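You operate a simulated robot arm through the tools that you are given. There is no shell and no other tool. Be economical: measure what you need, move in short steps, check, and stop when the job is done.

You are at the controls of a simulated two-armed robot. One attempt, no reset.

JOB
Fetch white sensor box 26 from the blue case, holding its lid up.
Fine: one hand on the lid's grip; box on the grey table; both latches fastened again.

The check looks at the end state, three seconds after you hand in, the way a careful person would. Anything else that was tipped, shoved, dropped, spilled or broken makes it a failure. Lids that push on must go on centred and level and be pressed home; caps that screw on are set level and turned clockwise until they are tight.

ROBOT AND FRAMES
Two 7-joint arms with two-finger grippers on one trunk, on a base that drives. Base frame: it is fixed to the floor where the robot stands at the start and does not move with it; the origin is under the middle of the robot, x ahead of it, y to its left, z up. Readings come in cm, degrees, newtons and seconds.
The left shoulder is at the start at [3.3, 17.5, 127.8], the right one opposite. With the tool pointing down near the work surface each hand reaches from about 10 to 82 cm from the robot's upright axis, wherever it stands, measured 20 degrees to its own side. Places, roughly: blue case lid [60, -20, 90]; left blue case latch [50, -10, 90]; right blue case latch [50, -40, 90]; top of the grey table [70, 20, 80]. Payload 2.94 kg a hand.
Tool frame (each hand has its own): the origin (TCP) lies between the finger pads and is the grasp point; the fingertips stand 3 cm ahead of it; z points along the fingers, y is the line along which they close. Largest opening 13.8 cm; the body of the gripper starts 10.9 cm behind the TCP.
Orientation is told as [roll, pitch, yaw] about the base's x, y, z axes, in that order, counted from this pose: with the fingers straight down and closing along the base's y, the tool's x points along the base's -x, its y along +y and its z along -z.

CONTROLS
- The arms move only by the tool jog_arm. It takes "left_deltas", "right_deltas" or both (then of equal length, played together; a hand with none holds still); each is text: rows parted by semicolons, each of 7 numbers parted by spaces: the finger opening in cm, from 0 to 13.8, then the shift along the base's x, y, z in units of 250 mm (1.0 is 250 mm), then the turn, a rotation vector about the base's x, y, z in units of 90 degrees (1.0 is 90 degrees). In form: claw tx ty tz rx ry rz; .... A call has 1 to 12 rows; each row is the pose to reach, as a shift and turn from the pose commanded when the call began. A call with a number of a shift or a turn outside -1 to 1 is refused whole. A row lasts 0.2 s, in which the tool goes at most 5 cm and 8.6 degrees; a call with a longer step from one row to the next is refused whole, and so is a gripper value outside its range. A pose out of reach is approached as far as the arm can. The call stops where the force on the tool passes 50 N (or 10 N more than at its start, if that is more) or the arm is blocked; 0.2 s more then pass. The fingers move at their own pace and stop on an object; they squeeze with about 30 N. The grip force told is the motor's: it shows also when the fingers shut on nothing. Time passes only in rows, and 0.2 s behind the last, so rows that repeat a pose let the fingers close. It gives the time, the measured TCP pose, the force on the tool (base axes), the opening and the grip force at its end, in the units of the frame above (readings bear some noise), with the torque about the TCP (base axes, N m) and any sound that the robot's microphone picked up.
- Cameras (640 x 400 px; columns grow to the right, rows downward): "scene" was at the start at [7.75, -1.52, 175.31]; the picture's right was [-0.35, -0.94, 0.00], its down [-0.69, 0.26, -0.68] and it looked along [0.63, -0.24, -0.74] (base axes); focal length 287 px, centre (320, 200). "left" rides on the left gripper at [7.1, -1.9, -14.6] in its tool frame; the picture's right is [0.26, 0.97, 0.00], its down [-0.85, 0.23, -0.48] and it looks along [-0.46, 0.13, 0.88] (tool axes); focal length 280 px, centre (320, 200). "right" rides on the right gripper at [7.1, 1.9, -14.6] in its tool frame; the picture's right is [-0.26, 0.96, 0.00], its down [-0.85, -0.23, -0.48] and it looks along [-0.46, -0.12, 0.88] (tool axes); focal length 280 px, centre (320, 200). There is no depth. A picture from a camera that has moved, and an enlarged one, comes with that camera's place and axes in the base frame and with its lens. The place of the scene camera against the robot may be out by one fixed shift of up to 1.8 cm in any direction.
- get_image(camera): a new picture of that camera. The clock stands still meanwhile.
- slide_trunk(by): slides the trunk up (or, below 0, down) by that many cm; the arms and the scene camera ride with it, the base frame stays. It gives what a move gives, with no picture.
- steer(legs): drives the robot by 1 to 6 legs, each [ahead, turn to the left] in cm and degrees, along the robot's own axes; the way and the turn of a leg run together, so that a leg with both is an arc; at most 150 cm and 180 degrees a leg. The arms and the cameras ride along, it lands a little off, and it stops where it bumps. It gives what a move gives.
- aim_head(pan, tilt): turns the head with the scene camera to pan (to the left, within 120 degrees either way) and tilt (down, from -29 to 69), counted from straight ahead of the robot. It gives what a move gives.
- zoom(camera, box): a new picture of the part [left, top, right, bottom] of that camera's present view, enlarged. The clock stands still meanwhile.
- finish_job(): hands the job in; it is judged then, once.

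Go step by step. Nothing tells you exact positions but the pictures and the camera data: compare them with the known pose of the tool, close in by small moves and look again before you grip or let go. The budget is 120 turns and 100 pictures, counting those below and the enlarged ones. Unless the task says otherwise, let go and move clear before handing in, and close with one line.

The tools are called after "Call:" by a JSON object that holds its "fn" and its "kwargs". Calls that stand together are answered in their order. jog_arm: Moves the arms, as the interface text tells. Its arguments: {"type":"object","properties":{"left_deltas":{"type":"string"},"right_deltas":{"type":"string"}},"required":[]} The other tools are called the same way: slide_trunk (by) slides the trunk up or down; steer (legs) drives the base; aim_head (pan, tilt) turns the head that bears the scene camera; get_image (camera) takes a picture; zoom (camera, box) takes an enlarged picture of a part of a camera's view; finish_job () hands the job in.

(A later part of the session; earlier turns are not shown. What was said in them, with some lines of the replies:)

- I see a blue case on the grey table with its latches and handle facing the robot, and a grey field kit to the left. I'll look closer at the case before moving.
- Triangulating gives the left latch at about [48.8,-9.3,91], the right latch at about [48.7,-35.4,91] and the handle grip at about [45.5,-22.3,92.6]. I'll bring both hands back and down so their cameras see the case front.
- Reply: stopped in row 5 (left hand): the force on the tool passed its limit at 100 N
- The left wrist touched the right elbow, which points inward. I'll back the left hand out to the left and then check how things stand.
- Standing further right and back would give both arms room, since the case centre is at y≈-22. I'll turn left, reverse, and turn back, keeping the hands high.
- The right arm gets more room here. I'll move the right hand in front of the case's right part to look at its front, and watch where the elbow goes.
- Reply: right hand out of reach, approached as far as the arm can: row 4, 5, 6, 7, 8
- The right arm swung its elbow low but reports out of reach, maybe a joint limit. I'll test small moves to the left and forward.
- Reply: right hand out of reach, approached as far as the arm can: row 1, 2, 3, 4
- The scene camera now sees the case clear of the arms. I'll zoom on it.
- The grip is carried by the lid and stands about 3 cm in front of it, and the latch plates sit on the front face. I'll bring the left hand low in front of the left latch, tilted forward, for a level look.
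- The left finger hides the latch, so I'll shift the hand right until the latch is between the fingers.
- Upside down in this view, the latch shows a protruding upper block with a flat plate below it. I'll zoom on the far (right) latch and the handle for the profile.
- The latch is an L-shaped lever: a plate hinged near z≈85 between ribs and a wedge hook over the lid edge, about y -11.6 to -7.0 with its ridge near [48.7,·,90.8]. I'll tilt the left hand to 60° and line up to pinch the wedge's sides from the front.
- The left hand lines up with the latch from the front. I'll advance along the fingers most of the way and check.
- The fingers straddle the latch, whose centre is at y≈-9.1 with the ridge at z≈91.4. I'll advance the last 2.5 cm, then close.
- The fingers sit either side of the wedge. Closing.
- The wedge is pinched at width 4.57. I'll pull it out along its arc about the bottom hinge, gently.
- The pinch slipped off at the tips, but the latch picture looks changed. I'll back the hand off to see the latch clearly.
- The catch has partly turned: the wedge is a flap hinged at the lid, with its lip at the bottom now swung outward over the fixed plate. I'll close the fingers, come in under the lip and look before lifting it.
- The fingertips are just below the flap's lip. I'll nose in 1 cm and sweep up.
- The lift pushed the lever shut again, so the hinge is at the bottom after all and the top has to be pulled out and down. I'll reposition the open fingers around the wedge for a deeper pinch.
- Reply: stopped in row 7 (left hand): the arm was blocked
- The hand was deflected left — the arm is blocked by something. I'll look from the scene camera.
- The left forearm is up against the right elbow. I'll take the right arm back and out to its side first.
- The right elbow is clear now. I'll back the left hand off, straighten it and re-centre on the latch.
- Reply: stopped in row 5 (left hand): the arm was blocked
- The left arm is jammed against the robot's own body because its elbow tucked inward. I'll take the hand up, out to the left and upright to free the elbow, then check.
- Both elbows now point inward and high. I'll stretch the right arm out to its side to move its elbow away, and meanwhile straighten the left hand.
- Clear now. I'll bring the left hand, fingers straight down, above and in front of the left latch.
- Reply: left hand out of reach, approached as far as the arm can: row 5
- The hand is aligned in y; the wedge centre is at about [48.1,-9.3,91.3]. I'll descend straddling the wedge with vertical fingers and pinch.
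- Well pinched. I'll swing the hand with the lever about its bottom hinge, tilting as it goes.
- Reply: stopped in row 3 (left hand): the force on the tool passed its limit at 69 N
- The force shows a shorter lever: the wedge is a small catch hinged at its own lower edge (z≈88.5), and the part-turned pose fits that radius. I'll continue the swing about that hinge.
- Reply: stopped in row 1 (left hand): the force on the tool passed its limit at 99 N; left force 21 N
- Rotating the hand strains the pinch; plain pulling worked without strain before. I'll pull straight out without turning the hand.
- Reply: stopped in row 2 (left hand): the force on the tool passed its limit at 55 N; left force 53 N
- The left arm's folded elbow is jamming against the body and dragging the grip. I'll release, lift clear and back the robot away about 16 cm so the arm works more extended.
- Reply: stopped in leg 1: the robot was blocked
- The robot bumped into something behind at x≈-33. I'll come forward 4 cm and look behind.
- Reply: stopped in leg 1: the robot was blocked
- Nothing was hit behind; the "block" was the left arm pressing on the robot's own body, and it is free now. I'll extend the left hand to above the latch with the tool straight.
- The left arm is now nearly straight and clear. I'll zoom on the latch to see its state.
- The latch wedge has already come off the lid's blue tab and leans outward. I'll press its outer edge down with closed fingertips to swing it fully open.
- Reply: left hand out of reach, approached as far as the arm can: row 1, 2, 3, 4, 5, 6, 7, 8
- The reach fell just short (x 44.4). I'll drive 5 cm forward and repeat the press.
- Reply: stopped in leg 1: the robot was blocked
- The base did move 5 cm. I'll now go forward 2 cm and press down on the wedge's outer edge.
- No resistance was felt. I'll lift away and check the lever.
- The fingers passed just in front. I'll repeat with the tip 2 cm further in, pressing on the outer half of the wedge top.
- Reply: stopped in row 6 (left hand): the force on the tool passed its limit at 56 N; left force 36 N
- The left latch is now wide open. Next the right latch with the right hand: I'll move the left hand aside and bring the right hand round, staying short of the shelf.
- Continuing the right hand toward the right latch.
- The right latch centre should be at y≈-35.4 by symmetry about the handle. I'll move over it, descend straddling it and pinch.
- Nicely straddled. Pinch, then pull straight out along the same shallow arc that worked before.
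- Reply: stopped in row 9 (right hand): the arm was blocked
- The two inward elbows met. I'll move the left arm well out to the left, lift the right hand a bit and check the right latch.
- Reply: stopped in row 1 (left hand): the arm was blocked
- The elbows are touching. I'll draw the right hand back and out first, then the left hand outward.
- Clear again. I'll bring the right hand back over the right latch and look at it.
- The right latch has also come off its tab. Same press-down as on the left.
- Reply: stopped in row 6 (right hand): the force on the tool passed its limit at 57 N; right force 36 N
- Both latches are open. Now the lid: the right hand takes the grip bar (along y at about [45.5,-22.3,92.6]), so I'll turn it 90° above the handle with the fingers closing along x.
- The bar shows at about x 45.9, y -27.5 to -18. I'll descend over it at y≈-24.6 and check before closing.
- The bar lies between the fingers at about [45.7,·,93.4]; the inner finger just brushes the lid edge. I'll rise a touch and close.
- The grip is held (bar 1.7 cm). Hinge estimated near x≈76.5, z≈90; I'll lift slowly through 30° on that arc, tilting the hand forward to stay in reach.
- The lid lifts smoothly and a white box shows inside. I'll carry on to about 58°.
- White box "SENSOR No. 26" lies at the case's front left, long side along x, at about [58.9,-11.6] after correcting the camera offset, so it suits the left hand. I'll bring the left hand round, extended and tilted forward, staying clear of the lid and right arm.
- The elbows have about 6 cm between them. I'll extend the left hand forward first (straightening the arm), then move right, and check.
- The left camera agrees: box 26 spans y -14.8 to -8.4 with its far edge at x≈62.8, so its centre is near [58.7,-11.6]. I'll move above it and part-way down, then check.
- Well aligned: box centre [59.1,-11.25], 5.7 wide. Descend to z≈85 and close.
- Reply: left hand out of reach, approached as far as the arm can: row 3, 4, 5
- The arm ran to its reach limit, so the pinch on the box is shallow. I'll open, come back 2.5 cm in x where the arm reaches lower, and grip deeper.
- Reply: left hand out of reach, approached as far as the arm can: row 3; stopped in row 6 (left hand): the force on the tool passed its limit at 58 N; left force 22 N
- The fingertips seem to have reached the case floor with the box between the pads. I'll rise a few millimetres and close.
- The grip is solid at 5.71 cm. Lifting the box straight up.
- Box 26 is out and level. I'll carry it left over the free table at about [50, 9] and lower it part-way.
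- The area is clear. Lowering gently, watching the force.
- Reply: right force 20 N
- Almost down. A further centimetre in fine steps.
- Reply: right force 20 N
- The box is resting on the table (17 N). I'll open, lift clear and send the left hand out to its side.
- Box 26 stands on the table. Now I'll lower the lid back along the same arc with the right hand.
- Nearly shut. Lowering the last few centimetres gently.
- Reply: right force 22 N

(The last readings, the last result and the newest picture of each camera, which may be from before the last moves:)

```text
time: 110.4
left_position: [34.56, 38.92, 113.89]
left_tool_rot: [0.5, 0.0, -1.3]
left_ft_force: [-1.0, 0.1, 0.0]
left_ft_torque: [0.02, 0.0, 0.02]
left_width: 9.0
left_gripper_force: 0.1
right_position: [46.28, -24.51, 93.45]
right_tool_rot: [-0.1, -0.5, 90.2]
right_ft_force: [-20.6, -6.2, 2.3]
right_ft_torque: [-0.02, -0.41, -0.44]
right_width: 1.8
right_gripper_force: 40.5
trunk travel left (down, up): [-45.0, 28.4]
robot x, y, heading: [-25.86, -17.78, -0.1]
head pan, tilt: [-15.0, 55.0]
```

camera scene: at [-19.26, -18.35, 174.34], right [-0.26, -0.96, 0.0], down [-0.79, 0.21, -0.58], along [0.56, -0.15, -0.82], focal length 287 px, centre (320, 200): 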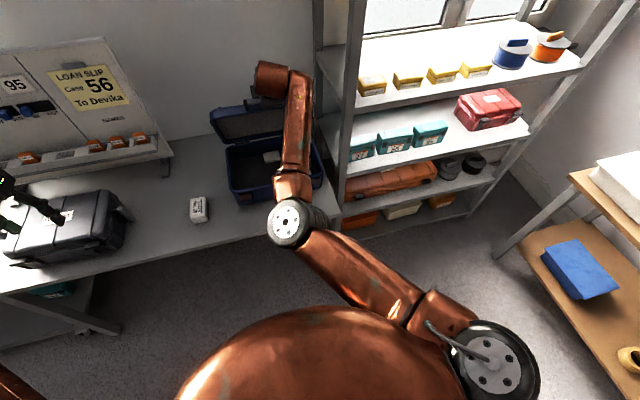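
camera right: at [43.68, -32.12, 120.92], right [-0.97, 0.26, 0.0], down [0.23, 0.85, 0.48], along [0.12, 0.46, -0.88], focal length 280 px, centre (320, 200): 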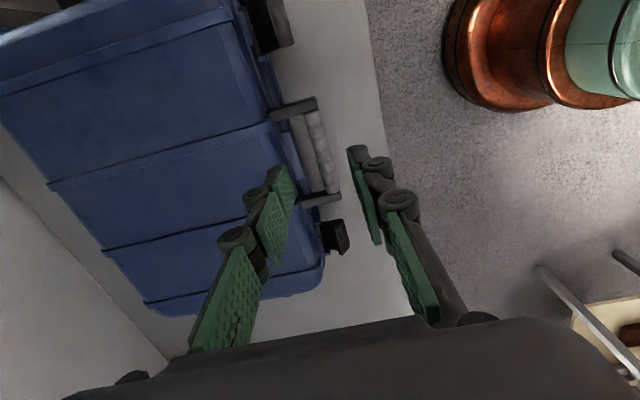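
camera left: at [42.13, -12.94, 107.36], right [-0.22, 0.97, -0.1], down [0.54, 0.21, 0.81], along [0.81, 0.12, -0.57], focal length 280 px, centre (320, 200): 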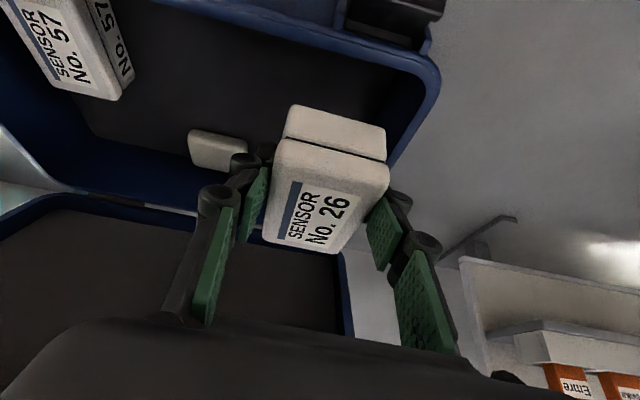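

The lid is back at its closed height. I'll release the grip, rise, and turn the right hand back for the latch.

Call:
{"fn": "jog_arm", "kwargs": {"right_deltas": "3 0 0 0 0 0 0;4.2 0 0 0 0 0 0;4.2 0 0 0 0 0 0;4.2 0 0 0.1 0 0 0;4.2 0 0 0.25 0 0 0;4.2 0 0 0.42 0 0 0;4.2 -0.02 -0.02 0.5 0 0 -0.09;4.2 -0.04 -0.05 0.52 0 0 -0.18;4 -0.06 -0.08 0.52 0 0 -0.27;3 -0.08 -0.12 0.52 0 0 -0.36;2 -0.1 -0.16 0.52 0 0 -0.45;1 -0.12 -0.2 0.52 0 0 -0.54"}}

Call:
{"fn": "jog_arm", "kwargs": {"right_deltas": "0 -0.01 -0.05 0 0 0 -0.09;0 -0.02 -0.1 0 0 0 -0.18;0 -0.03 -0.14 0 0 0 -0.27;0 -0.04 -0.18 0 0 0 -0.36;0 -0.05 -0.22 0 0 0 -0.45;0 -0.06 -0.238 0 0 0 -0.466;0 -0.06 -0.238 0 0 0 -0.466"}}

Call:
{"fn": "get_image", "kwargs": {"camera": "scene"}}

```text
time: 113.0
left_position: [34.82, 38.95, 113.79]
left_tool_rot: [0.5, 0.1, -1.2]
left_ft_force: [-0.7, -0.3, -0.2]
left_ft_torque: [0.0, 0.0, -0.02]
left_width: 9.03
left_gripper_force: 0.0
right_position: [43.56, -29.4, 106.36]
right_tool_rot: [-0.2, -0.5, 41.4]
right_ft_force: [0.9, 0.3, -1.0]
right_ft_torque: [0.02, 0.01, -0.03]
right_width: 1.0
right_gripper_force: 0.0
trunk travel left (down, up): [-45.0, 28.4]
robot x, y, heading: [-26.14, -17.92, -0.3]
head pan, tilt: [-15.0, 55.0]
```

```text
time: 114.6
left_position: [34.82, 38.93, 113.84]
left_tool_rot: [0.5, 0.1, -1.3]
left_ft_force: [0.4, -0.8, 0.4]
left_ft_torque: [-0.01, -0.02, 0.0]
left_width: 9.04
left_gripper_force: 0.1
right_position: [42.17, -35.39, 106.3]
right_tool_rot: [-0.2, -0.5, -0.5]
right_ft_force: [-0.3, -0.3, 0.0]
right_ft_torque: [0.0, -0.03, 0.02]
right_width: 0.0
right_gripper_force: 28.5
trunk travel left (down, up): [-45.0, 28.4]
robot x, y, heading: [-26.34, -17.68, -0.2]
head pan, tilt: [-15.0, 55.0]
```

```text
8 pictures are left
camera scene: at [-18.87, -18.27, 174.32], right [-0.26, -0.96, 0.0], down [-0.79, 0.21, -0.57], along [0.55, -0.15, -0.82], focal length 287 px, centre (320, 200)
```

scene: 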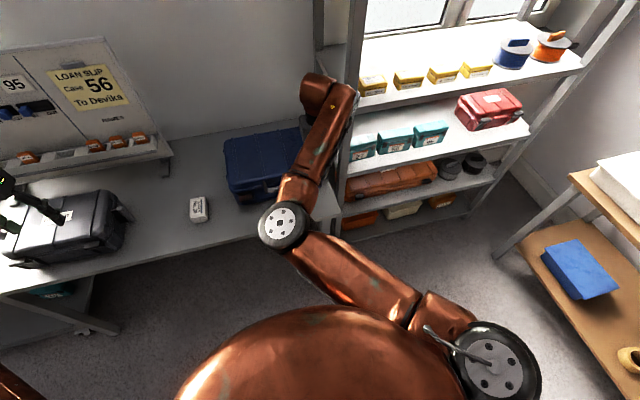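

The lid is shut and the case stands as before. I'll go down in front of the right lever with closed fingers and push it up and in.

Call:
{"fn": "jog_arm", "kwargs": {"right_deltas": "0 0 0 -0.15 0 0 0;0 0 0 -0.3 0 0 0;0 0 0 -0.45 0 0 0;0 0 0 -0.58 0 0 0;0 0 0 -0.652 0 0 0;0 0.06 0 -0.652 0 0 0;0 0.11 0 -0.652 0 0 0;0 0.15 0 -0.64 0 0 0;0 0.18 0 -0.62 0 0 0;0 0.21 0 -0.6 0 0 0;0 0.235 0 -0.58 0 0 0;0 0.25 0 -0.58 0 0 0"}}

Call:
{"fn": "zoom", "kwargs": {"camera": "right", "box": [200, 80, 460, 260]}}

```text
time: 116.5
left_position: [34.79, 38.72, 113.85]
left_tool_rot: [0.5, 0.0, -1.4]
left_ft_force: [0.9, -0.1, -0.3]
left_ft_torque: [0.01, 0.13, 0.01]
left_width: 8.97
left_gripper_force: 0.1
right_position: [44.57, -35.56, 89.89]
right_tool_rot: [-0.1, 1.5, -0.7]
right_ft_force: [-35.0, -0.9, 9.8]
right_ft_torque: [0.4, 0.16, 0.07]
right_width: 0.63
right_gripper_force: 28.7
trunk travel left (down, up): [-45.0, 28.4]
robot x, y, heading: [-26.64, -17.77, -0.6]
head pan, tilt: [-15.0, 55.0]
stopped in row 9 (right hand): the force on the tool passed its limit at 58 N (the readings are from after the stop); the commanded pose is now the measured one
```

```text
2.22 times, centred on (330, 170) of right
camera zoom: at [37.97, -33.45, 104.64], right [0.27, 0.96, -0.01], down [0.86, -0.24, 0.45], along [0.43, -0.13, -0.89], focal length 623 px, centre (298, 267)
```

zoom: 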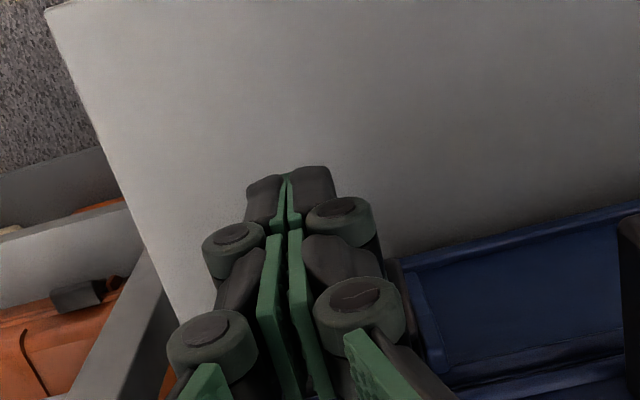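

Pushing square on only jams the lever end; it must be lifted from below with tilted fingers. I'll raise the hand, back the robot 8 cm for arm room, and then tilt.

Call:
{"fn": "jog_arm", "kwargs": {"right_deltas": "0 -0.06 0 0.02 0 0 0;0 -0.12 0 0.1 0 0 0;0 -0.14 0 0.26 0 0 0;0 -0.14 0 0.42 0 0 0;0 -0.14 0 0.5 0 0 0"}}

Call:
{"fn": "steer", "kwargs": {"legs": [[-8, 0.3]]}}

```text
time: 117.7
left_position: [34.72, 38.86, 113.86]
left_tool_rot: [0.5, 0.1, -1.4]
left_ft_force: [-0.4, 0.0, 0.0]
left_ft_torque: [0.03, 0.01, 0.04]
left_width: 9.04
left_gripper_force: 0.1
right_position: [41.71, -35.6, 102.54]
right_tool_rot: [-0.1, 0.8, -0.5]
right_ft_force: [1.4, -0.1, -0.1]
right_ft_torque: [0.02, -0.01, -0.02]
right_width: 0.0
right_gripper_force: 28.2
trunk travel left (down, up): [-45.0, 28.4]
robot x, y, heading: [-26.4, -17.58, -0.2]
head pan, tilt: [-15.0, 55.0]
```

```text
time: 118.7
left_position: [28.71, 38.83, 113.01]
left_tool_rot: [0.5, 1.1, -1.2]
left_ft_force: [0.5, -0.9, -0.5]
left_ft_torque: [0.16, -0.02, 0.03]
left_width: 8.99
left_gripper_force: 0.1
right_position: [35.44, -35.48, 101.57]
right_tool_rot: [-0.1, 1.7, -0.3]
right_ft_force: [-1.3, -0.1, 0.4]
right_ft_torque: [0.06, -0.08, 0.0]
right_width: 0.0
right_gripper_force: 28.5
trunk travel left (down, up): [-45.0, 28.4]
robot x, y, heading: [-34.45, -17.54, -0.2]
head pan, tilt: [-15.0, 55.0]
```

Now I'll tilt the right hand about 50° forward and read where it is.

Call:
{"fn": "jog_arm", "kwargs": {"right_deltas": "0 0 0 -0.02 0 -0.09 0;0 0 0 -0.06 0 -0.18 0;0 0 0 -0.12 0 -0.27 0;0 0.03 0 -0.2 0 -0.36 0;0 0.06 0 -0.28 0 -0.45 0;0 0.1 0 -0.34 0 -0.54 0;0 0.14 0 -0.4 0 -0.58 0;0 0.14 0 -0.4 0 -0.58 0"}}

```text
time: 119.2
left_position: [23.78, 40.92, 116.36]
left_tool_rot: [0.1, -0.1, 3.5]
left_ft_force: [0.6, -0.6, -0.5]
left_ft_torque: [-0.01, 0.02, -0.02]
left_width: 9.0
left_gripper_force: 0.0
right_position: [33.2, -38.87, 103.39]
right_tool_rot: [-2.4, -10.1, 0.1]
right_ft_force: [0.6, -0.3, -0.9]
right_ft_torque: [0.03, 0.07, 0.03]
right_width: 0.01
right_gripper_force: 27.8
trunk travel left (down, up): [-45.0, 28.4]
robot x, y, heading: [-33.98, -17.73, -0.1]
head pan, tilt: [-15.0, 55.0]
stopped in row 2 (right hand): the arm was blocked; the commanded pose is now the measured one
```

That stop looks like the arms still settling after the drive. I'll retry from here.

Call:
{"fn": "jog_arm", "kwargs": {"right_deltas": "0 0 0 0 0 0 0;0 0 0 0 0 0 0;0 0.02 0.04 -0.02 0.01 -0.08 0;0 0.04 0.08 -0.06 0.02 -0.16 0;0 0.08 0.13 -0.12 0.02 -0.24 0;0 0.12 0.13 -0.2 0.02 -0.32 0;0 0.16 0.13 -0.28 0.02 -0.4 0;0 0.2 0.13 -0.36 0.02 -0.44 0;0 0.2 0.13 -0.4 0.02 -0.44 0;0 0.2 0.13 -0.4 0.02 -0.44 0"}}

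Call:
{"fn": "get_image", "kwargs": {"camera": "scene"}}

```text
time: 119.6
left_position: [15.57, 40.21, 120.23]
left_tool_rot: [0.8, -4.6, 2.4]
left_ft_force: [1.2, -1.0, -1.1]
left_ft_torque: [0.07, 0.17, 0.01]
left_width: 9.01
left_gripper_force: 0.1
right_position: [26.92, -42.38, 108.39]
right_tool_rot: [-6.0, -17.2, -1.1]
right_ft_force: [1.7, 0.6, -2.0]
right_ft_torque: [-0.02, 0.11, 0.01]
right_width: 0.0
right_gripper_force: 28.3
trunk travel left (down, up): [-45.0, 28.4]
robot x, y, heading: [-34.1, -17.33, -0.2]
head pan, tilt: [-15.0, 55.0]
stopped in row 1 (left hand): the arm was blocked; the commanded pose is now the measured one
```

```text
6 pictures are left
camera scene: at [-24.67, -18.56, 174.42], right [-0.26, -0.97, 0.0], down [-0.8, 0.21, -0.56], along [0.54, -0.15, -0.83], focal length 287 px, centre (320, 200)
```

scene: 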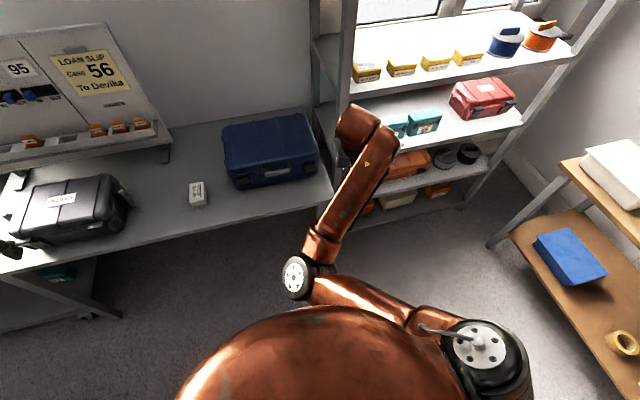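

The body is still settling after the drive. I'll let time pass with a small head move and then read again.

Call:
{"fn": "aim_head", "kwargs": {"pan": 15, "tilt": 55}}

Call:
{"fn": "aim_head", "kwargs": {"pan": -15, "tilt": 55}}

```text
time: 120.5
left_position: [18.36, 39.84, 119.85]
left_tool_rot: [1.1, -3.7, 2.2]
left_ft_force: [1.0, -0.3, 0.7]
left_ft_torque: [0.07, 0.07, -0.01]
left_width: 9.01
left_gripper_force: 0.0
right_position: [29.41, -42.41, 107.39]
right_tool_rot: [-6.5, -15.6, -0.5]
right_ft_force: [1.6, 0.3, 0.3]
right_ft_torque: [-0.01, 0.1, 0.02]
right_width: 0.0
right_gripper_force: 28.6
trunk travel left (down, up): [-45.0, 28.4]
robot x, y, heading: [-34.54, -17.7, 0.1]
head pan, tilt: [15.0, 55.0]
```

```text
time: 121.5
left_position: [18.29, 40.68, 118.71]
left_tool_rot: [0.5, -2.7, 3.1]
left_ft_force: [-1.3, 0.0, 0.1]
left_ft_torque: [0.04, 0.04, 0.0]
left_width: 9.01
left_gripper_force: 0.0
right_position: [29.35, -41.29, 107.84]
right_tool_rot: [-4.6, -16.0, -1.2]
right_ft_force: [0.6, -0.5, 0.3]
right_ft_torque: [0.07, 0.02, 0.01]
right_width: 0.0
right_gripper_force: 28.3
trunk travel left (down, up): [-45.0, 28.4]
robot x, y, heading: [-34.12, -17.59, -0.3]
head pan, tilt: [-15.0, 55.0]
```

Settled. Moving the right hand to in front of and below the right lever, tilted 50°.

Call:
{"fn": "jog_arm", "kwargs": {"right_deltas": "0 0.05 0.05 -0.05 0.01 -0.06 0;0 0.1 0.1 -0.1 0.02 -0.12 0;0 0.16 0.15 -0.18 0.03 -0.18 0;0 0.22 0.2 -0.28 0.04 -0.24 0;0 0.28 0.232 -0.38 0.05 -0.3 0.01;0 0.34 0.232 -0.48 0.05 -0.35 0.01;0 0.4 0.232 -0.58 0.05 -0.378 0.01;0 0.44 0.232 -0.68 0.05 -0.378 0.01;0 0.485 0.232 -0.76 0.05 -0.378 0.01;0 0.485 0.232 -0.78 0.05 -0.378 0.01"}}

```text
time: 123.5
left_position: [17.54, 40.94, 118.37]
left_tool_rot: [-0.1, -3.1, 3.5]
left_ft_force: [-0.7, 0.5, -0.6]
left_ft_torque: [0.01, -0.02, 0.0]
left_width: 8.99
left_gripper_force: 0.0
right_position: [39.32, -40.58, 93.66]
right_tool_rot: [-8.2, -46.4, 1.8]
right_ft_force: [-0.7, -0.2, -0.1]
right_ft_torque: [-0.01, 0.0, -0.01]
right_width: 0.01
right_gripper_force: 28.7
right hand out of reach, approached as far as the arm can: row 1, 6, 7, 8, 9, 10
trunk travel left (down, up): [-45.0, 28.4]
robot x, y, heading: [-34.22, -17.96, 0.0]
head pan, tilt: [-15.0, 55.0]
stopped in row 10 (right hand): the arm was blocked; the commanded pose is now the measured one
```

The right arm runs into its limits in this posture. With the hand yawed 90° it tilted freely earlier, so I'll raise it, straighten and yaw it first.

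Call:
{"fn": "jog_arm", "kwargs": {"right_deltas": "0 -0.02 0 0.1 0.01 0.08 0;0 -0.04 0 0.2 0.03 0.16 0;0 -0.04 0.02 0.3 0.05 0.24 0;0 -0.02 0.06 0.4 0.07 0.32 0;0 0 0.1 0.44 0.08 0.4 0;0 0 0.14 0.44 0.09 0.48 0;0 0 0.14 0.44 0.09 0.51 0;0 0 0.14 0.44 0.09 0.51 0"}}

Call:
{"fn": "jog_arm", "kwargs": {"right_deltas": "0 0 0 0 0 0 0.09;0 0 0 0 0 0 0.18;0 0 0.01 0 0 0 0.27;0 0 0.02 0 0 0 0.36;0 0 0.03 0 0 0 0.45;0 0 0.04 0 0 0 0.54;0 0 0.05 0 0 0 0.63;0 0 0.06 0 0 0 0.72;0 0 0.06 0 0 0 0.81;0 0 0.06 0 0 0 0.9;0 0 0.06 0 0 0 0.98;0 0 0.06 0 0 0 0.98"}}

```text
time: 125.3
left_position: [17.74, 40.95, 118.33]
left_tool_rot: [-0.2, -3.1, 3.4]
left_ft_force: [0.3, -0.2, -0.4]
left_ft_torque: [0.0, -0.01, -0.01]
left_width: 9.02
left_gripper_force: 0.1
right_position: [39.26, -36.64, 104.49]
right_tool_rot: [0.6, -0.4, -2.2]
right_ft_force: [-1.0, -1.0, -0.3]
right_ft_torque: [0.02, 0.04, 0.02]
right_width: 0.01
right_gripper_force: 28.1
trunk travel left (down, up): [-45.0, 28.4]
robot x, y, heading: [-34.57, -17.94, 0.1]
head pan, tilt: [-15.0, 55.0]
```

```text
time: 127.9
left_position: [17.66, 40.85, 118.38]
left_tool_rot: [-0.3, -3.2, 3.5]
left_ft_force: [-1.3, 0.2, 1.4]
left_ft_torque: [-0.01, -0.01, 0.01]
left_width: 9.02
left_gripper_force: 0.0
right_position: [39.3, -34.99, 104.56]
right_tool_rot: [0.7, -0.4, 86.1]
right_ft_force: [0.0, 1.1, 0.0]
right_ft_torque: [-0.01, 0.01, 0.02]
right_width: 0.0
right_gripper_force: 28.5
trunk travel left (down, up): [-45.0, 28.4]
robot x, y, heading: [-33.91, -17.62, -0.1]
head pan, tilt: [-15.0, 55.0]
```

Yaw worked. Now tilt 50° forward and come down in front of the right lever.

Call:
{"fn": "jog_arm", "kwargs": {"right_deltas": "0 -0.02 0 -0.05 0 -0.09 0.02;0 -0.02 0 -0.12 0 -0.18 0.04;0 -0.02 0 -0.22 0 -0.27 0.04;0 -0.02 0 -0.32 0 -0.36 0.04;0 0 0 -0.42 0 -0.45 0.04;0 0.02 0 -0.52 0 -0.54 0.04;0 0.05 -0.01 -0.6 0 -0.56 0.04;0 0.08 -0.016 -0.68 0 -0.56 0.04;0 0.08 -0.016 -0.7 0 -0.56 0.04;0 0.08 -0.016 -0.7 0 -0.56 0.04"}}

Call:
{"fn": "get_image", "kwargs": {"camera": "right"}}

```text
time: 130.3
left_position: [17.78, 40.94, 118.36]
left_tool_rot: [-0.2, -3.1, 3.4]
left_ft_force: [-0.5, 0.8, 0.3]
left_ft_torque: [-0.05, 0.0, 0.03]
left_width: 8.97
left_gripper_force: 0.1
right_position: [41.08, -40.85, 95.62]
right_tool_rot: [-44.8, 2.5, 87.8]
right_ft_force: [-0.1, -0.6, 0.4]
right_ft_torque: [0.03, 0.0, 0.0]
right_width: 0.03
right_gripper_force: 28.4
right hand out of reach, approached as far as the arm can: row 6, 7, 8, 9, 10
trunk travel left (down, up): [-45.0, 28.4]
robot x, y, heading: [-33.96, -17.49, -0.2]
head pan, tilt: [-15.0, 55.0]
stopped in row 10 (right hand): the arm was blocked; the commanded pose is now the measured one
```

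```text
5 pictures are left
camera right: at [29.29, -47.05, 104.85], right [-0.68, 0.26, -0.69], down [-0.14, 0.88, 0.46], along [0.72, 0.41, -0.56], focal length 280 px, centre (320, 200)
```

right: 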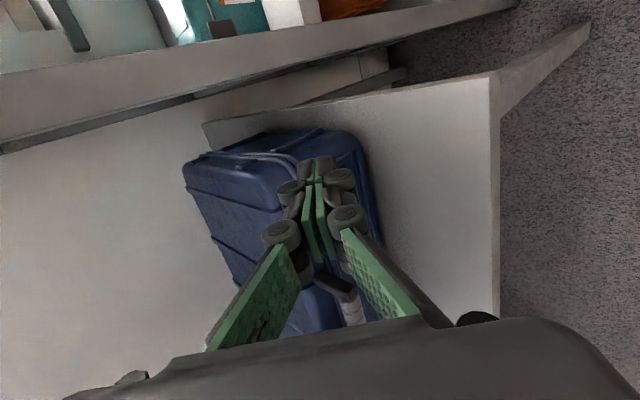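

The forearm is still too close to the robot's body. I'll raise the hand, back the robot another 15 cm, and let it settle.

Call:
{"fn": "jog_arm", "kwargs": {"right_deltas": "0 -0.04 0 0.1 0 0 0;0 -0.06 0.02 0.2 0 0 0;0 -0.06 0.04 0.3 0 0 0;0 -0.06 0.04 0.3 0 0 0"}}

Call:
{"fn": "steer", "kwargs": {"legs": [[-7, 0], [-8, 0]]}}

Call:
{"fn": "aim_head", "kwargs": {"pan": 25, "tilt": 50}}

Call:
{"fn": "aim_head", "kwargs": {"pan": -12, "tilt": 45}}

```text
time: 131.5
left_position: [17.79, 40.88, 118.39]
left_tool_rot: [-0.2, -3.2, 3.4]
left_ft_force: [-0.7, -0.8, -0.3]
left_ft_torque: [-0.03, 0.01, 0.03]
left_width: 9.01
left_gripper_force: 0.1
right_position: [39.9, -42.37, 103.79]
right_tool_rot: [-45.5, 4.1, 86.2]
right_ft_force: [-0.1, 0.8, -0.4]
right_ft_torque: [-0.01, 0.0, -0.04]
right_width: 0.0
right_gripper_force: 28.8
trunk travel left (down, up): [-45.0, 28.4]
robot x, y, heading: [-34.17, -18.07, -0.1]
head pan, tilt: [-15.0, 55.0]
stopped in row 4 (right hand): the arm was blocked; the commanded pose is now the measured one
```

```text
time: 133.3
left_position: [-3.03, 40.54, 121.45]
left_tool_rot: [0.6, -6.3, 2.5]
left_ft_force: [2.4, -0.6, -3.8]
left_ft_torque: [0.01, 0.31, 0.02]
left_width: 8.98
left_gripper_force: 0.0
right_position: [19.84, -45.56, 109.52]
right_tool_rot: [-50.5, 7.5, 84.4]
right_ft_force: [1.6, 1.3, 2.9]
right_ft_torque: [-0.11, 0.34, -0.2]
right_width: 0.04
right_gripper_force: 28.6
trunk travel left (down, up): [-45.0, 28.4]
robot x, y, heading: [-49.03, -18.12, -0.1]
head pan, tilt: [-15.0, 55.0]
stopped in leg 2: the robot was blocked; the commanded pose is now the measured one
```

```text
time: 134.4
left_position: [-1.04, 39.93, 121.65]
left_tool_rot: [0.9, -5.8, 2.4]
left_ft_force: [0.4, 0.2, 0.2]
left_ft_torque: [0.04, 0.03, 0.0]
left_width: 8.98
left_gripper_force: 0.0
right_position: [21.59, -46.73, 108.65]
right_tool_rot: [-49.5, 8.1, 84.0]
right_ft_force: [-0.2, 0.3, -0.6]
right_ft_torque: [-0.04, 0.01, -0.01]
right_width: 0.02
right_gripper_force: 28.4
trunk travel left (down, up): [-45.0, 28.4]
robot x, y, heading: [-48.86, -17.82, -0.4]
head pan, tilt: [25.0, 50.0]
```

```text
time: 135.4
left_position: [-3.5, 39.85, 122.36]
left_tool_rot: [1.0, -6.8, 2.5]
left_ft_force: [-0.8, 0.1, 1.0]
left_ft_torque: [-0.03, -0.14, -0.02]
left_width: 9.01
left_gripper_force: 0.0
right_position: [19.56, -46.74, 109.69]
right_tool_rot: [-50.8, 7.8, 84.1]
right_ft_force: [-0.5, -0.2, 0.6]
right_ft_torque: [-0.01, 0.03, 0.03]
right_width: 0.0
right_gripper_force: 28.5
trunk travel left (down, up): [-45.0, 28.4]
robot x, y, heading: [-48.53, -17.71, 0.1]
head pan, tilt: [-12.0, 45.0]
```

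The robot stands at x≈-48.7 and has settled. Extending the right hand toward the front of the right latch.

Call:
{"fn": "jog_arm", "kwargs": {"right_deltas": "0 0.12 0.06 -0.04 0.02 0 0.02;0 0.24 0.12 -0.1 0.04 0 0.03;0 0.36 0.2 -0.18 0.06 -0.005 0.05;0 0.48 0.28 -0.28 0.08 -0.009 0.066;0 0.6 0.36 -0.38 0.086 -0.009 0.066;0 0.7 0.42 -0.48 0.086 -0.009 0.066;0 0.8 0.45 -0.58 0.086 -0.009 0.066;0 0.82 0.452 -0.64 0.086 -0.009 0.066;0 0.82 0.452 -0.64 0.086 -0.009 0.066"}}

```text
time: 137.4
left_position: [-2.93, 39.89, 122.1]
left_tool_rot: [1.0, -6.4, 2.5]
left_ft_force: [0.6, 0.0, 0.0]
left_ft_torque: [0.03, -0.02, 0.01]
left_width: 8.98
left_gripper_force: 0.1
right_position: [40.47, -35.09, 93.32]
right_tool_rot: [-50.8, -0.3, 90.0]
right_ft_force: [-0.3, -0.1, 0.3]
right_ft_torque: [-0.02, -0.01, -0.02]
right_width: 0.03
right_gripper_force: 28.6
trunk travel left (down, up): [-45.0, 28.4]
robot x, y, heading: [-49.2, -18.02, -0.2]
head pan, tilt: [-12.0, 45.0]
```

Reached cleanly. Now down, in under the lever, and sweep up and inward.

Call:
{"fn": "jog_arm", "kwargs": {"right_deltas": "0 0.03 -0.008 -0.1 0 0 0;0 0.05 -0.012 -0.2 0 0 0;0 0.07 -0.012 -0.264 0 0 0;0 0.15 -0.012 -0.264 0 0 0;0 0.15 -0.012 -0.23 0 0 0;0 0.15 -0.012 -0.196 0 0 0;0 0.155 -0.012 -0.165 0 0 0;0 0.16 -0.012 -0.136 0 0 0;0 0.17 -0.012 -0.1 0 0 0;0 0.185 -0.012 -0.07 0 0 0;0 0.205 -0.012 -0.045 0 0 0;0 0.225 -0.012 -0.03 0 0 0"}}

```text
time: 140.1
left_position: [-3.0, 39.88, 122.14]
left_tool_rot: [1.0, -6.5, 2.4]
left_ft_force: [0.9, -0.1, 0.6]
left_ft_torque: [-0.03, 0.04, 0.05]
left_width: 9.02
left_gripper_force: 0.0
right_position: [45.16, -35.1, 91.25]
right_tool_rot: [-49.3, -0.4, 90.4]
right_ft_force: [-16.8, -2.7, 1.7]
right_ft_torque: [-0.02, 0.09, -0.07]
right_width: 0.0
right_gripper_force: 28.3
right hand out of reach, approached as far as the arm can: row 4
trunk travel left (down, up): [-45.0, 28.4]
robot x, y, heading: [-49.22, -17.37, -0.5]
head pan, tilt: [-12.0, 45.0]
stopped in row 12 (right hand): the force on the tool passed its limit at 56 N (the readings are from after the stop); the commanded pose is now the measured one
```

It's pushing against the lever's face. A second push inward and slightly up to seat it.

Call:
{"fn": "jog_arm", "kwargs": {"right_deltas": "0 0.02 0 0.02 0 0 0;0 0.04 0 0.035 0 0 0;0 0.06 0 0.04 0 0 0;0 0.08 0 0.04 0 0 0;0 0.1 0 0.04 0 0 0"}}

Call:
{"fn": "zoom", "kwargs": {"camera": "scene", "box": [200, 90, 360, 210]}}

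```text
time: 140.9
left_position: [-2.87, 39.79, 122.21]
left_tool_rot: [0.9, -6.5, 2.4]
left_ft_force: [0.0, 0.3, 0.5]
left_ft_torque: [0.01, -0.03, 0.01]
left_width: 8.98
left_gripper_force: 0.0
right_position: [45.31, -35.33, 91.07]
right_tool_rot: [-47.8, -0.8, 91.0]
right_ft_force: [-1.9, 1.3, -2.2]
right_ft_torque: [0.04, 0.07, -0.01]
right_width: 0.03
right_gripper_force: 28.3
right hand out of reach, approached as far as the arm can: row 1, 2, 3, 4
trunk travel left (down, up): [-45.0, 28.4]
robot x, y, heading: [-48.97, -17.68, -0.4]
head pan, tilt: [-12.0, 45.0]
stopped in row 4 (right hand): the force on the tool passed its limit at 56 N (the readings are from after the stop); the commanded pose is now the measured one
```

```text
3.33 times, centred on (280, 150) of scene
camera zoom: at [-40.83, -18.14, 175.68], right [-0.21, -0.98, 0.0], down [-0.69, 0.15, -0.71], along [0.69, -0.15, -0.71], focal length 956 px, centre (453, 367)
```

zoom: 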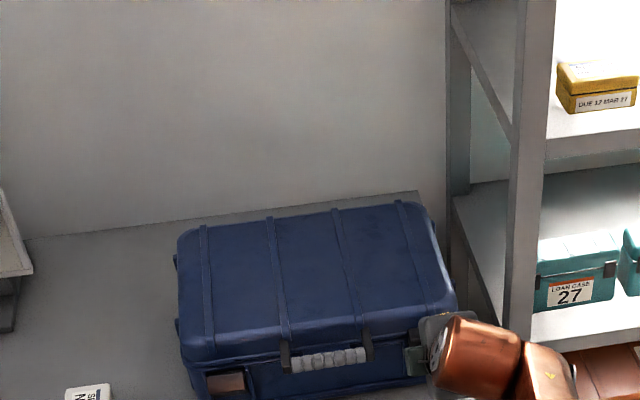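

The arm is at its reach limit here. I'll draw the hand back, drive forward 5 cm, settle and push again.

Call:
{"fn": "jog_arm", "kwargs": {"right_deltas": "0 -0.1 0 -0.02 0 0 0;0 -0.2 0 -0.02 0 0 0;0 -0.34 0 0 0 0 0;0 -0.34 0 0 0 0 0"}}

Call:
{"fn": "steer", "kwargs": {"legs": [[5.5, 0.3]]}}

Call:
{"fn": "aim_head", "kwargs": {"pan": 10, "tilt": 45}}

Call:
{"fn": "aim_head", "kwargs": {"pan": -15, "tilt": 50}}

```text
time: 141.9
left_position: [-2.87, 40.0, 121.93]
left_tool_rot: [1.0, -6.5, 2.5]
left_ft_force: [0.1, -0.2, 0.9]
left_ft_torque: [0.03, 0.02, -0.01]
left_width: 9.02
left_gripper_force: 0.1
right_position: [36.88, -35.33, 91.31]
right_tool_rot: [-47.9, -0.5, 91.1]
right_ft_force: [-0.5, 0.3, 0.0]
right_ft_torque: [-0.01, 0.01, 0.03]
right_width: 0.03
right_gripper_force: 28.6
trunk travel left (down, up): [-45.0, 28.4]
robot x, y, heading: [-49.32, -17.87, -0.4]
head pan, tilt: [-12.0, 45.0]
```

```text
time: 143.4
left_position: [1.46, 39.84, 122.92]
left_tool_rot: [1.2, -7.1, 2.6]
left_ft_force: [-0.1, -0.6, 0.3]
left_ft_torque: [-0.04, -0.04, 0.01]
left_width: 8.98
left_gripper_force: 0.0
right_position: [41.44, -35.32, 92.36]
right_tool_rot: [-48.8, -0.4, 91.0]
right_ft_force: [0.6, -0.6, 0.4]
right_ft_torque: [0.04, 0.06, 0.04]
right_width: 0.02
right_gripper_force: 28.3
trunk travel left (down, up): [-45.0, 28.4]
robot x, y, heading: [-43.4, -17.61, 0.2]
head pan, tilt: [-12.0, 45.0]
stopped in leg 1: the robot was blocked; the commanded pose is now the measured one
```

```text
time: 144.3
left_position: [0.24, 39.91, 123.09]
left_tool_rot: [1.3, -7.5, 2.5]
left_ft_force: [0.8, -0.8, 0.4]
left_ft_torque: [-0.01, 0.01, -0.03]
left_width: 9.01
left_gripper_force: 0.0
right_position: [40.34, -34.56, 92.17]
right_tool_rot: [-48.6, -0.9, 91.6]
right_ft_force: [-0.6, 0.2, -0.3]
right_ft_torque: [-0.03, 0.0, 0.01]
right_width: 0.01
right_gripper_force: 28.7
trunk travel left (down, up): [-45.0, 28.4]
robot x, y, heading: [-43.82, -17.62, -0.1]
head pan, tilt: [10.0, 45.0]
```

```text
time: 145.2
left_position: [0.45, 39.82, 123.06]
left_tool_rot: [1.1, -7.4, 2.6]
left_ft_force: [0.3, -0.2, -0.4]
left_ft_torque: [0.0, -0.02, 0.01]
left_width: 8.99
left_gripper_force: 0.1
right_position: [40.47, -34.43, 92.34]
right_tool_rot: [-48.7, -0.9, 91.7]
right_ft_force: [-1.0, -0.2, 0.4]
right_ft_torque: [0.0, -0.01, 0.01]
right_width: 0.0
right_gripper_force: 28.2
trunk travel left (down, up): [-45.0, 28.4]
robot x, y, heading: [-43.54, -17.89, 0.1]
head pan, tilt: [-15.0, 50.0]
```

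Settled at x≈-43.6. I'll repeat the whole under-and-up sweep with a longer push home.

Call:
{"fn": "jog_arm", "kwargs": {"right_deltas": "0 0.02 -0.035 -0.08 0 -0.01 -0.015;0 0.05 -0.035 -0.16 0 -0.01 -0.015;0 0.069 -0.035 -0.226 0 -0.01 -0.015;0 0.149 -0.035 -0.234 0 -0.01 -0.015;0 0.149 -0.035 -0.162 0 -0.01 -0.015;0 0.157 -0.035 -0.102 0 -0.01 -0.015;0 0.173 -0.035 -0.046 0 -0.01 -0.015;0 0.197 -0.035 -0.006 0 -0.01 -0.015;0 0.221 -0.035 0.01 0 -0.01 -0.015;0 0.245 -0.035 0.01 0 -0.01 -0.015;0 0.269 -0.035 0.01 0 -0.01 -0.015"}}

```text
time: 147.2
left_position: [0.38, 39.88, 122.93]
left_tool_rot: [1.2, -7.5, 2.5]
left_ft_force: [0.7, 0.7, 0.6]
left_ft_torque: [-0.02, 0.05, 0.02]
left_width: 9.01
left_gripper_force: 0.0
right_position: [45.2, -35.24, 91.2]
right_tool_rot: [-48.1, -1.2, 90.3]
right_ft_force: [-22.7, -0.4, 2.2]
right_ft_torque: [-0.03, 0.12, 0.06]
right_width: 0.0
right_gripper_force: 28.6
trunk travel left (down, up): [-45.0, 28.4]
robot x, y, heading: [-43.56, -17.78, -0.0]
head pan, tilt: [-15.0, 50.0]
stopped in row 10 (right hand): the force on the tool passed its limit at 62 N (the readings are from after the stop); the commanded pose is now the measured one
```

The fingertip stops where the closed lever's face should be. I'll back off and look.

Call:
{"fn": "jog_arm", "kwargs": {"right_deltas": "0 -0.1 0 0 0 0 0;0 -0.2 0 0.04 0 0 0;0 -0.3 -0.1 0.1 0 0 0;0 -0.34 -0.25 0.2 0 0 0;0 -0.34 -0.4 0.3 0 0 0;0 -0.34 -0.4 0.3 0 0 0"}}

Call:
{"fn": "zoom", "kwargs": {"camera": "scene", "box": [220, 80, 340, 180]}}

```text
time: 148.6
left_position: [0.42, 40.03, 123.05]
left_tool_rot: [1.2, -7.4, 2.6]
left_ft_force: [0.1, 0.0, 0.0]
left_ft_torque: [-0.03, -0.02, 0.0]
left_width: 8.99
left_gripper_force: 0.0
right_position: [36.77, -45.06, 99.04]
right_tool_rot: [-48.3, -1.0, 90.3]
right_ft_force: [-0.3, -0.8, -0.5]
right_ft_torque: [-0.03, 0.02, -0.04]
right_width: 0.01
right_gripper_force: 27.7
trunk travel left (down, up): [-45.0, 28.4]
robot x, y, heading: [-43.88, -17.78, -0.3]
head pan, tilt: [-15.0, 50.0]
```

```text
4.00 times, centred on (280, 130) of scene
camera zoom: at [-35.96, -18.31, 174.98], right [-0.26, -0.97, 0.0], down [-0.74, 0.2, -0.64], along [0.62, -0.17, -0.77], focal length 1147 px, centre (480, 480)
```

zoom: 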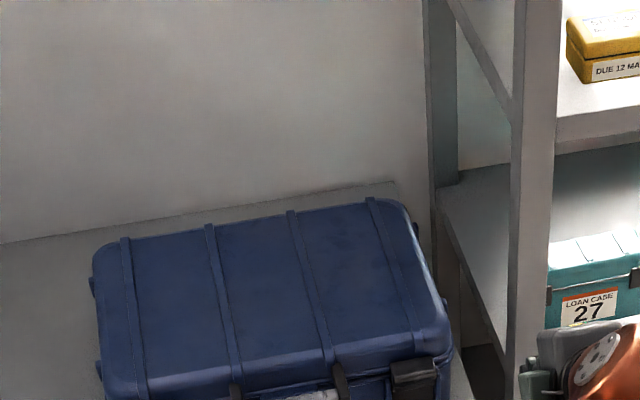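

The right latch looks shut against the lid. For certainty I'll press once more, higher up on the wedge.

Call:
{"fn": "jog_arm", "kwargs": {"right_deltas": "0 0.05 0.13 -0.05 0 0 0;0 0.1 0.26 -0.12 0 0 0;0 0.17 0.39 -0.2 0 0 0;0 0.25 0.39 -0.245 0 0 0;0 0.29 0.39 -0.245 0 0 0;0 0.32 0.39 -0.245 0 0 0;0 0.345 0.39 -0.245 0 0 0;0 0.365 0.39 -0.245 0 0 0;0 0.385 0.39 -0.245 0 0 0;0 0.405 0.39 -0.245 0 0 0;0 0.425 0.39 -0.245 0 0 0"}}

```text
time: 150.5
left_position: [-0.18, 39.79, 123.11]
left_tool_rot: [1.3, -7.8, 2.4]
left_ft_force: [-0.1, -0.1, 0.2]
left_ft_torque: [0.0, 0.01, -0.01]
left_width: 9.0
left_gripper_force: 0.2
right_position: [45.36, -35.39, 92.79]
right_tool_rot: [-47.9, -1.3, 90.4]
right_ft_force: [-40.8, 0.0, 16.8]
right_ft_torque: [-0.05, 0.1, -0.16]
right_width: 0.01
right_gripper_force: 27.5
trunk travel left (down, up): [-45.0, 28.4]
robot x, y, heading: [-43.91, -17.57, -0.2]
head pan, tilt: [-15.0, 50.0]
stopped in row 9 (right hand): the force on the tool passed its limit at 55 N (the readings are from after the stop); the commanded pose is now the measured one
```

The right latch is home at its original closed position (face at x≈48.4). Now I'll retract the right hand and bring the left hand forward, tilting it, for the left latch.

Call:
{"fn": "jog_arm", "kwargs": {"right_deltas": "0 -0.1 0 0 0 0 0;0 -0.2 -0.02 0.06 0 0 0;0 -0.3 -0.06 0.12 0 0 0;0 -0.36 -0.12 0.2 0 0 0;0 -0.4 -0.2 0.28 0 0 0;0 -0.44 -0.28 0.34 0 0 0;0 -0.48 -0.36 0.4 0 0 0;0 -0.5 -0.42 0.44 0 0 0;0 -0.5 -0.48 0.44 0 0 0;0 -0.5 -0.48 0.44 0 0 0", "left_deltas": "0 0.1 -0.06 -0.02 0 -0.05 0;0 0.2 -0.14 -0.05 -0.005 -0.1 0;0 0.3 -0.24 -0.08 -0.014 -0.15 -0.01;0 0.4 -0.34 -0.12 -0.014 -0.2 -0.02;0 0.5 -0.45 -0.18 -0.014 -0.25 -0.026;0 0.6 -0.57 -0.24 -0.014 -0.3 -0.026;0 0.7 -0.69 -0.3 -0.014 -0.35 -0.026;0 0.8 -0.8 -0.36 -0.014 -0.4 -0.026;0 0.9 -0.9 -0.42 -0.014 -0.46 -0.026;0 0.9 -0.9 -0.42 -0.014 -0.46 -0.026"}}

```text
time: 152.7
left_position: [23.09, 17.31, 112.41]
left_tool_rot: [-1.9, -48.8, 1.5]
left_ft_force: [-0.4, 0.1, 0.3]
left_ft_torque: [-0.01, -0.03, -0.06]
left_width: 0.0
left_gripper_force: 28.2
right_position: [33.23, -47.26, 103.44]
right_tool_rot: [-47.8, -1.3, 90.4]
right_ft_force: [-0.6, -0.2, 0.4]
right_ft_torque: [0.02, 0.02, 0.01]
right_width: 0.03
right_gripper_force: 28.6
trunk travel left (down, up): [-45.0, 28.4]
robot x, y, heading: [-44.06, -17.67, -0.2]
head pan, tilt: [-15.0, 50.0]
```

Continuing the left hand toward the front of the left latch.

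Call:
{"fn": "jog_arm", "kwargs": {"left_deltas": "0 0.1 -0.08 -0.06 0 0 0;0 0.2 -0.18 -0.12 0 0 0;0 0.3 -0.29 -0.2 0 0 0;0 0.4 -0.41 -0.28 0 0 0;0 0.48 -0.53 -0.36 0 0 0;0 0.56 -0.66 -0.44 0.01 0 0;0 0.62 -0.8 -0.52 0.01 0 0;0 0.66 -0.93 -0.6 0.01 0 0;0 0.66 -1.0 -0.66 0.01 0 0;0 0.66 -1.0 -0.68 0.01 0 0"}}

```text
time: 154.9
left_position: [39.53, -7.79, 95.51]
left_tool_rot: [-0.4, -48.8, 0.4]
left_ft_force: [0.7, -0.6, -0.1]
left_ft_torque: [-0.01, -0.01, 0.02]
left_width: 0.0
left_gripper_force: 28.0
right_position: [33.32, -47.36, 103.3]
right_tool_rot: [-47.7, -1.2, 90.4]
right_ft_force: [0.0, 0.9, -1.1]
right_ft_torque: [0.0, -0.03, 0.0]
right_width: 0.02
right_gripper_force: 28.8
trunk travel left (down, up): [-45.0, 28.4]
robot x, y, heading: [-43.8, -17.83, -0.3]
head pan, tilt: [-15.0, 50.0]
```

In place and free. Sweep under the left lever, up and inward.

Call:
{"fn": "jog_arm", "kwargs": {"left_deltas": "0 0.02 -0.03 -0.12 0 0 0;0 0.05 -0.058 -0.25 0 0 0;0 0.091 -0.058 -0.352 0 0 0;0 0.175 -0.058 -0.36 0 0 0;0 0.179 -0.058 -0.288 0 0 0;0 0.187 -0.058 -0.228 0 0 0;0 0.203 -0.058 -0.172 0 0 0;0 0.227 -0.058 -0.132 0 0 0;0 0.251 -0.058 -0.108 0 0 0;0 0.275 -0.058 -0.108 0 0 0;0 0.299 -0.058 -0.108 0 0 0"}}

```text
time: 156.9
left_position: [44.94, -9.13, 91.27]
left_tool_rot: [-0.3, -47.1, 0.7]
left_ft_force: [-13.5, 1.1, 1.1]
left_ft_torque: [-0.03, 0.0, 0.02]
left_width: 0.59
left_gripper_force: 28.2
right_position: [33.33, -47.37, 103.37]
right_tool_rot: [-47.8, -1.3, 90.4]
right_ft_force: [1.0, 0.7, -0.5]
right_ft_torque: [0.0, 0.01, 0.02]
right_width: 0.0
right_gripper_force: 28.0
trunk travel left (down, up): [-45.0, 28.4]
robot x, y, heading: [-43.62, -17.55, -0.2]
head pan, tilt: [-15.0, 50.0]
stopped in row 10 (left hand): the force on the tool passed its limit at 58 N (the readings are from after the stop); the commanded pose is now the measured one
```

Same result as on the right. Back off slightly and press higher to seat it.

Call:
{"fn": "jog_arm", "kwargs": {"left_deltas": "0 -0.06 0 0 0 0 0;0 -0.1 0 0.03 0 0 0;0 -0.1 0 0.062 0 0 0;0 -0.05 0 0.062 0 0 0;0 -0.02 0 0.062 0 0 0;0 0 0 0.062 0 0 0;0 0.02 0 0.062 0 0 0;0 0.04 0 0.062 0 0 0;0 0.06 0 0.062 0 0 0;0 0.08 0 0.062 0 0 0"}}

```text
time: 158.8
left_position: [45.53, -9.35, 93.32]
left_tool_rot: [-0.2, -47.2, 0.7]
left_ft_force: [-31.8, 2.2, 16.1]
left_ft_torque: [0.07, 0.18, 0.02]
left_width: 0.61
left_gripper_force: 28.5
right_position: [32.81, -47.22, 103.71]
right_tool_rot: [-48.0, -1.3, 90.5]
right_ft_force: [0.4, -0.7, 0.3]
right_ft_torque: [0.0, -0.03, 0.0]
right_width: 0.0
right_gripper_force: 28.7
trunk travel left (down, up): [-45.0, 28.4]
robot x, y, heading: [-44.1, -17.42, -0.1]
head pan, tilt: [-15.0, 50.0]
stopped in row 9 (left hand): the force on the tool passed its limit at 56 N (the readings are from after the stop); the commanded pose is now the measured one
```

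Both latches pressed. I'll draw the left hand back and use its camera, which should see both latches.

Call:
{"fn": "jog_arm", "kwargs": {"left_deltas": "0 -0.1 0 0.02 0 0 0;0 -0.2 0 0.06 0 0 0;0 -0.3 -0.05 0.12 0 0 0;5 -0.38 -0.1 0.18 0 -0.05 0;5 -0.4 -0.12 0.2 0 -0.1 0;5 -0.4 -0.12 0.2 0 -0.1 0"}}

Call:
{"fn": "get_image", "kwargs": {"camera": "left"}}

```text
time: 160.2
left_position: [36.0, -12.2, 97.96]
left_tool_rot: [-0.5, -55.9, 0.9]
left_ft_force: [-0.2, -0.8, 0.1]
left_ft_torque: [0.01, 0.0, 0.01]
left_width: 4.99
left_gripper_force: 0.1
right_position: [33.11, -47.3, 103.38]
right_tool_rot: [-47.9, -1.3, 90.5]
right_ft_force: [0.8, 0.0, -0.5]
right_ft_torque: [0.03, 0.01, -0.02]
right_width: 0.01
right_gripper_force: 28.6
trunk travel left (down, up): [-45.0, 28.4]
robot x, y, heading: [-43.94, -17.6, 0.1]
head pan, tilt: [-15.0, 50.0]
```

```text
2 pictures are left
camera left: at [20.02, -14.2, 100.21], right [-0.15, 0.96, -0.22], down [0.08, 0.24, 0.97], along [0.98, 0.13, -0.11], focal length 280 px, centre (320, 200)
```

left: 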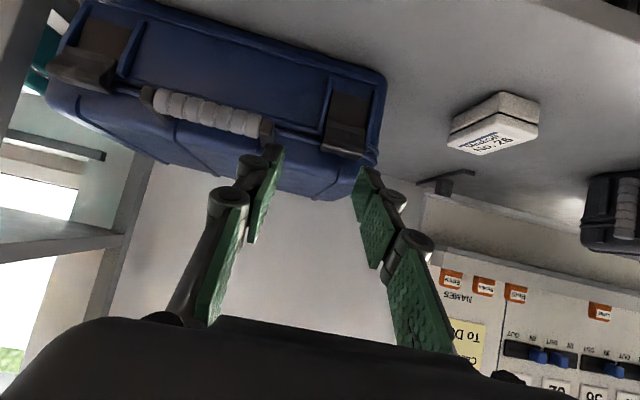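

Both latches look like they did at the start and box 26 sits flat on the table. One zoom to confirm.

Call:
{"fn": "zoom", "kwargs": {"camera": "left", "box": [30, 0, 400, 190]}}

```text
1.73 times, centred on (215, 95) of left
camera zoom: at [20.02, -14.2, 100.21], right [-0.15, 0.96, -0.22], down [0.08, 0.24, 0.97], along [0.98, 0.13, -0.11], focal length 485 px, centre (502, 382)
```

zoom: 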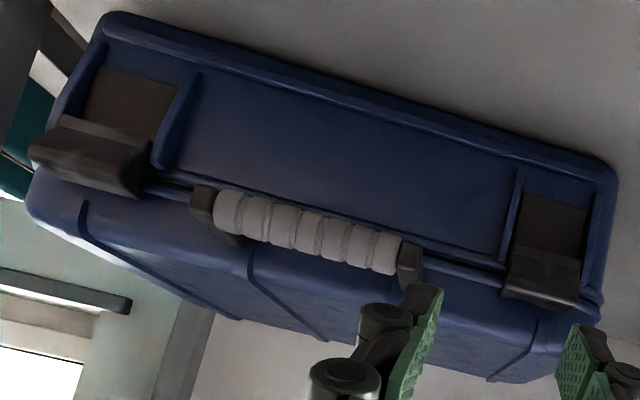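

Both latches are closed over the lid edge, the lid is shut, box 26 stands on the grey table, and both hands are clear. Handing in.

Call:
{"fn": "finish_job", "kwargs": {}}

```text
The job is handed in.
```

I took sensor box 26 out of the blue case with the right hand holding the lid's grip and set it flat on the grey table. The lid is shut again and both latches look closed in the last close-up, though I heard no click when I pressed them home. Both hands are clear.
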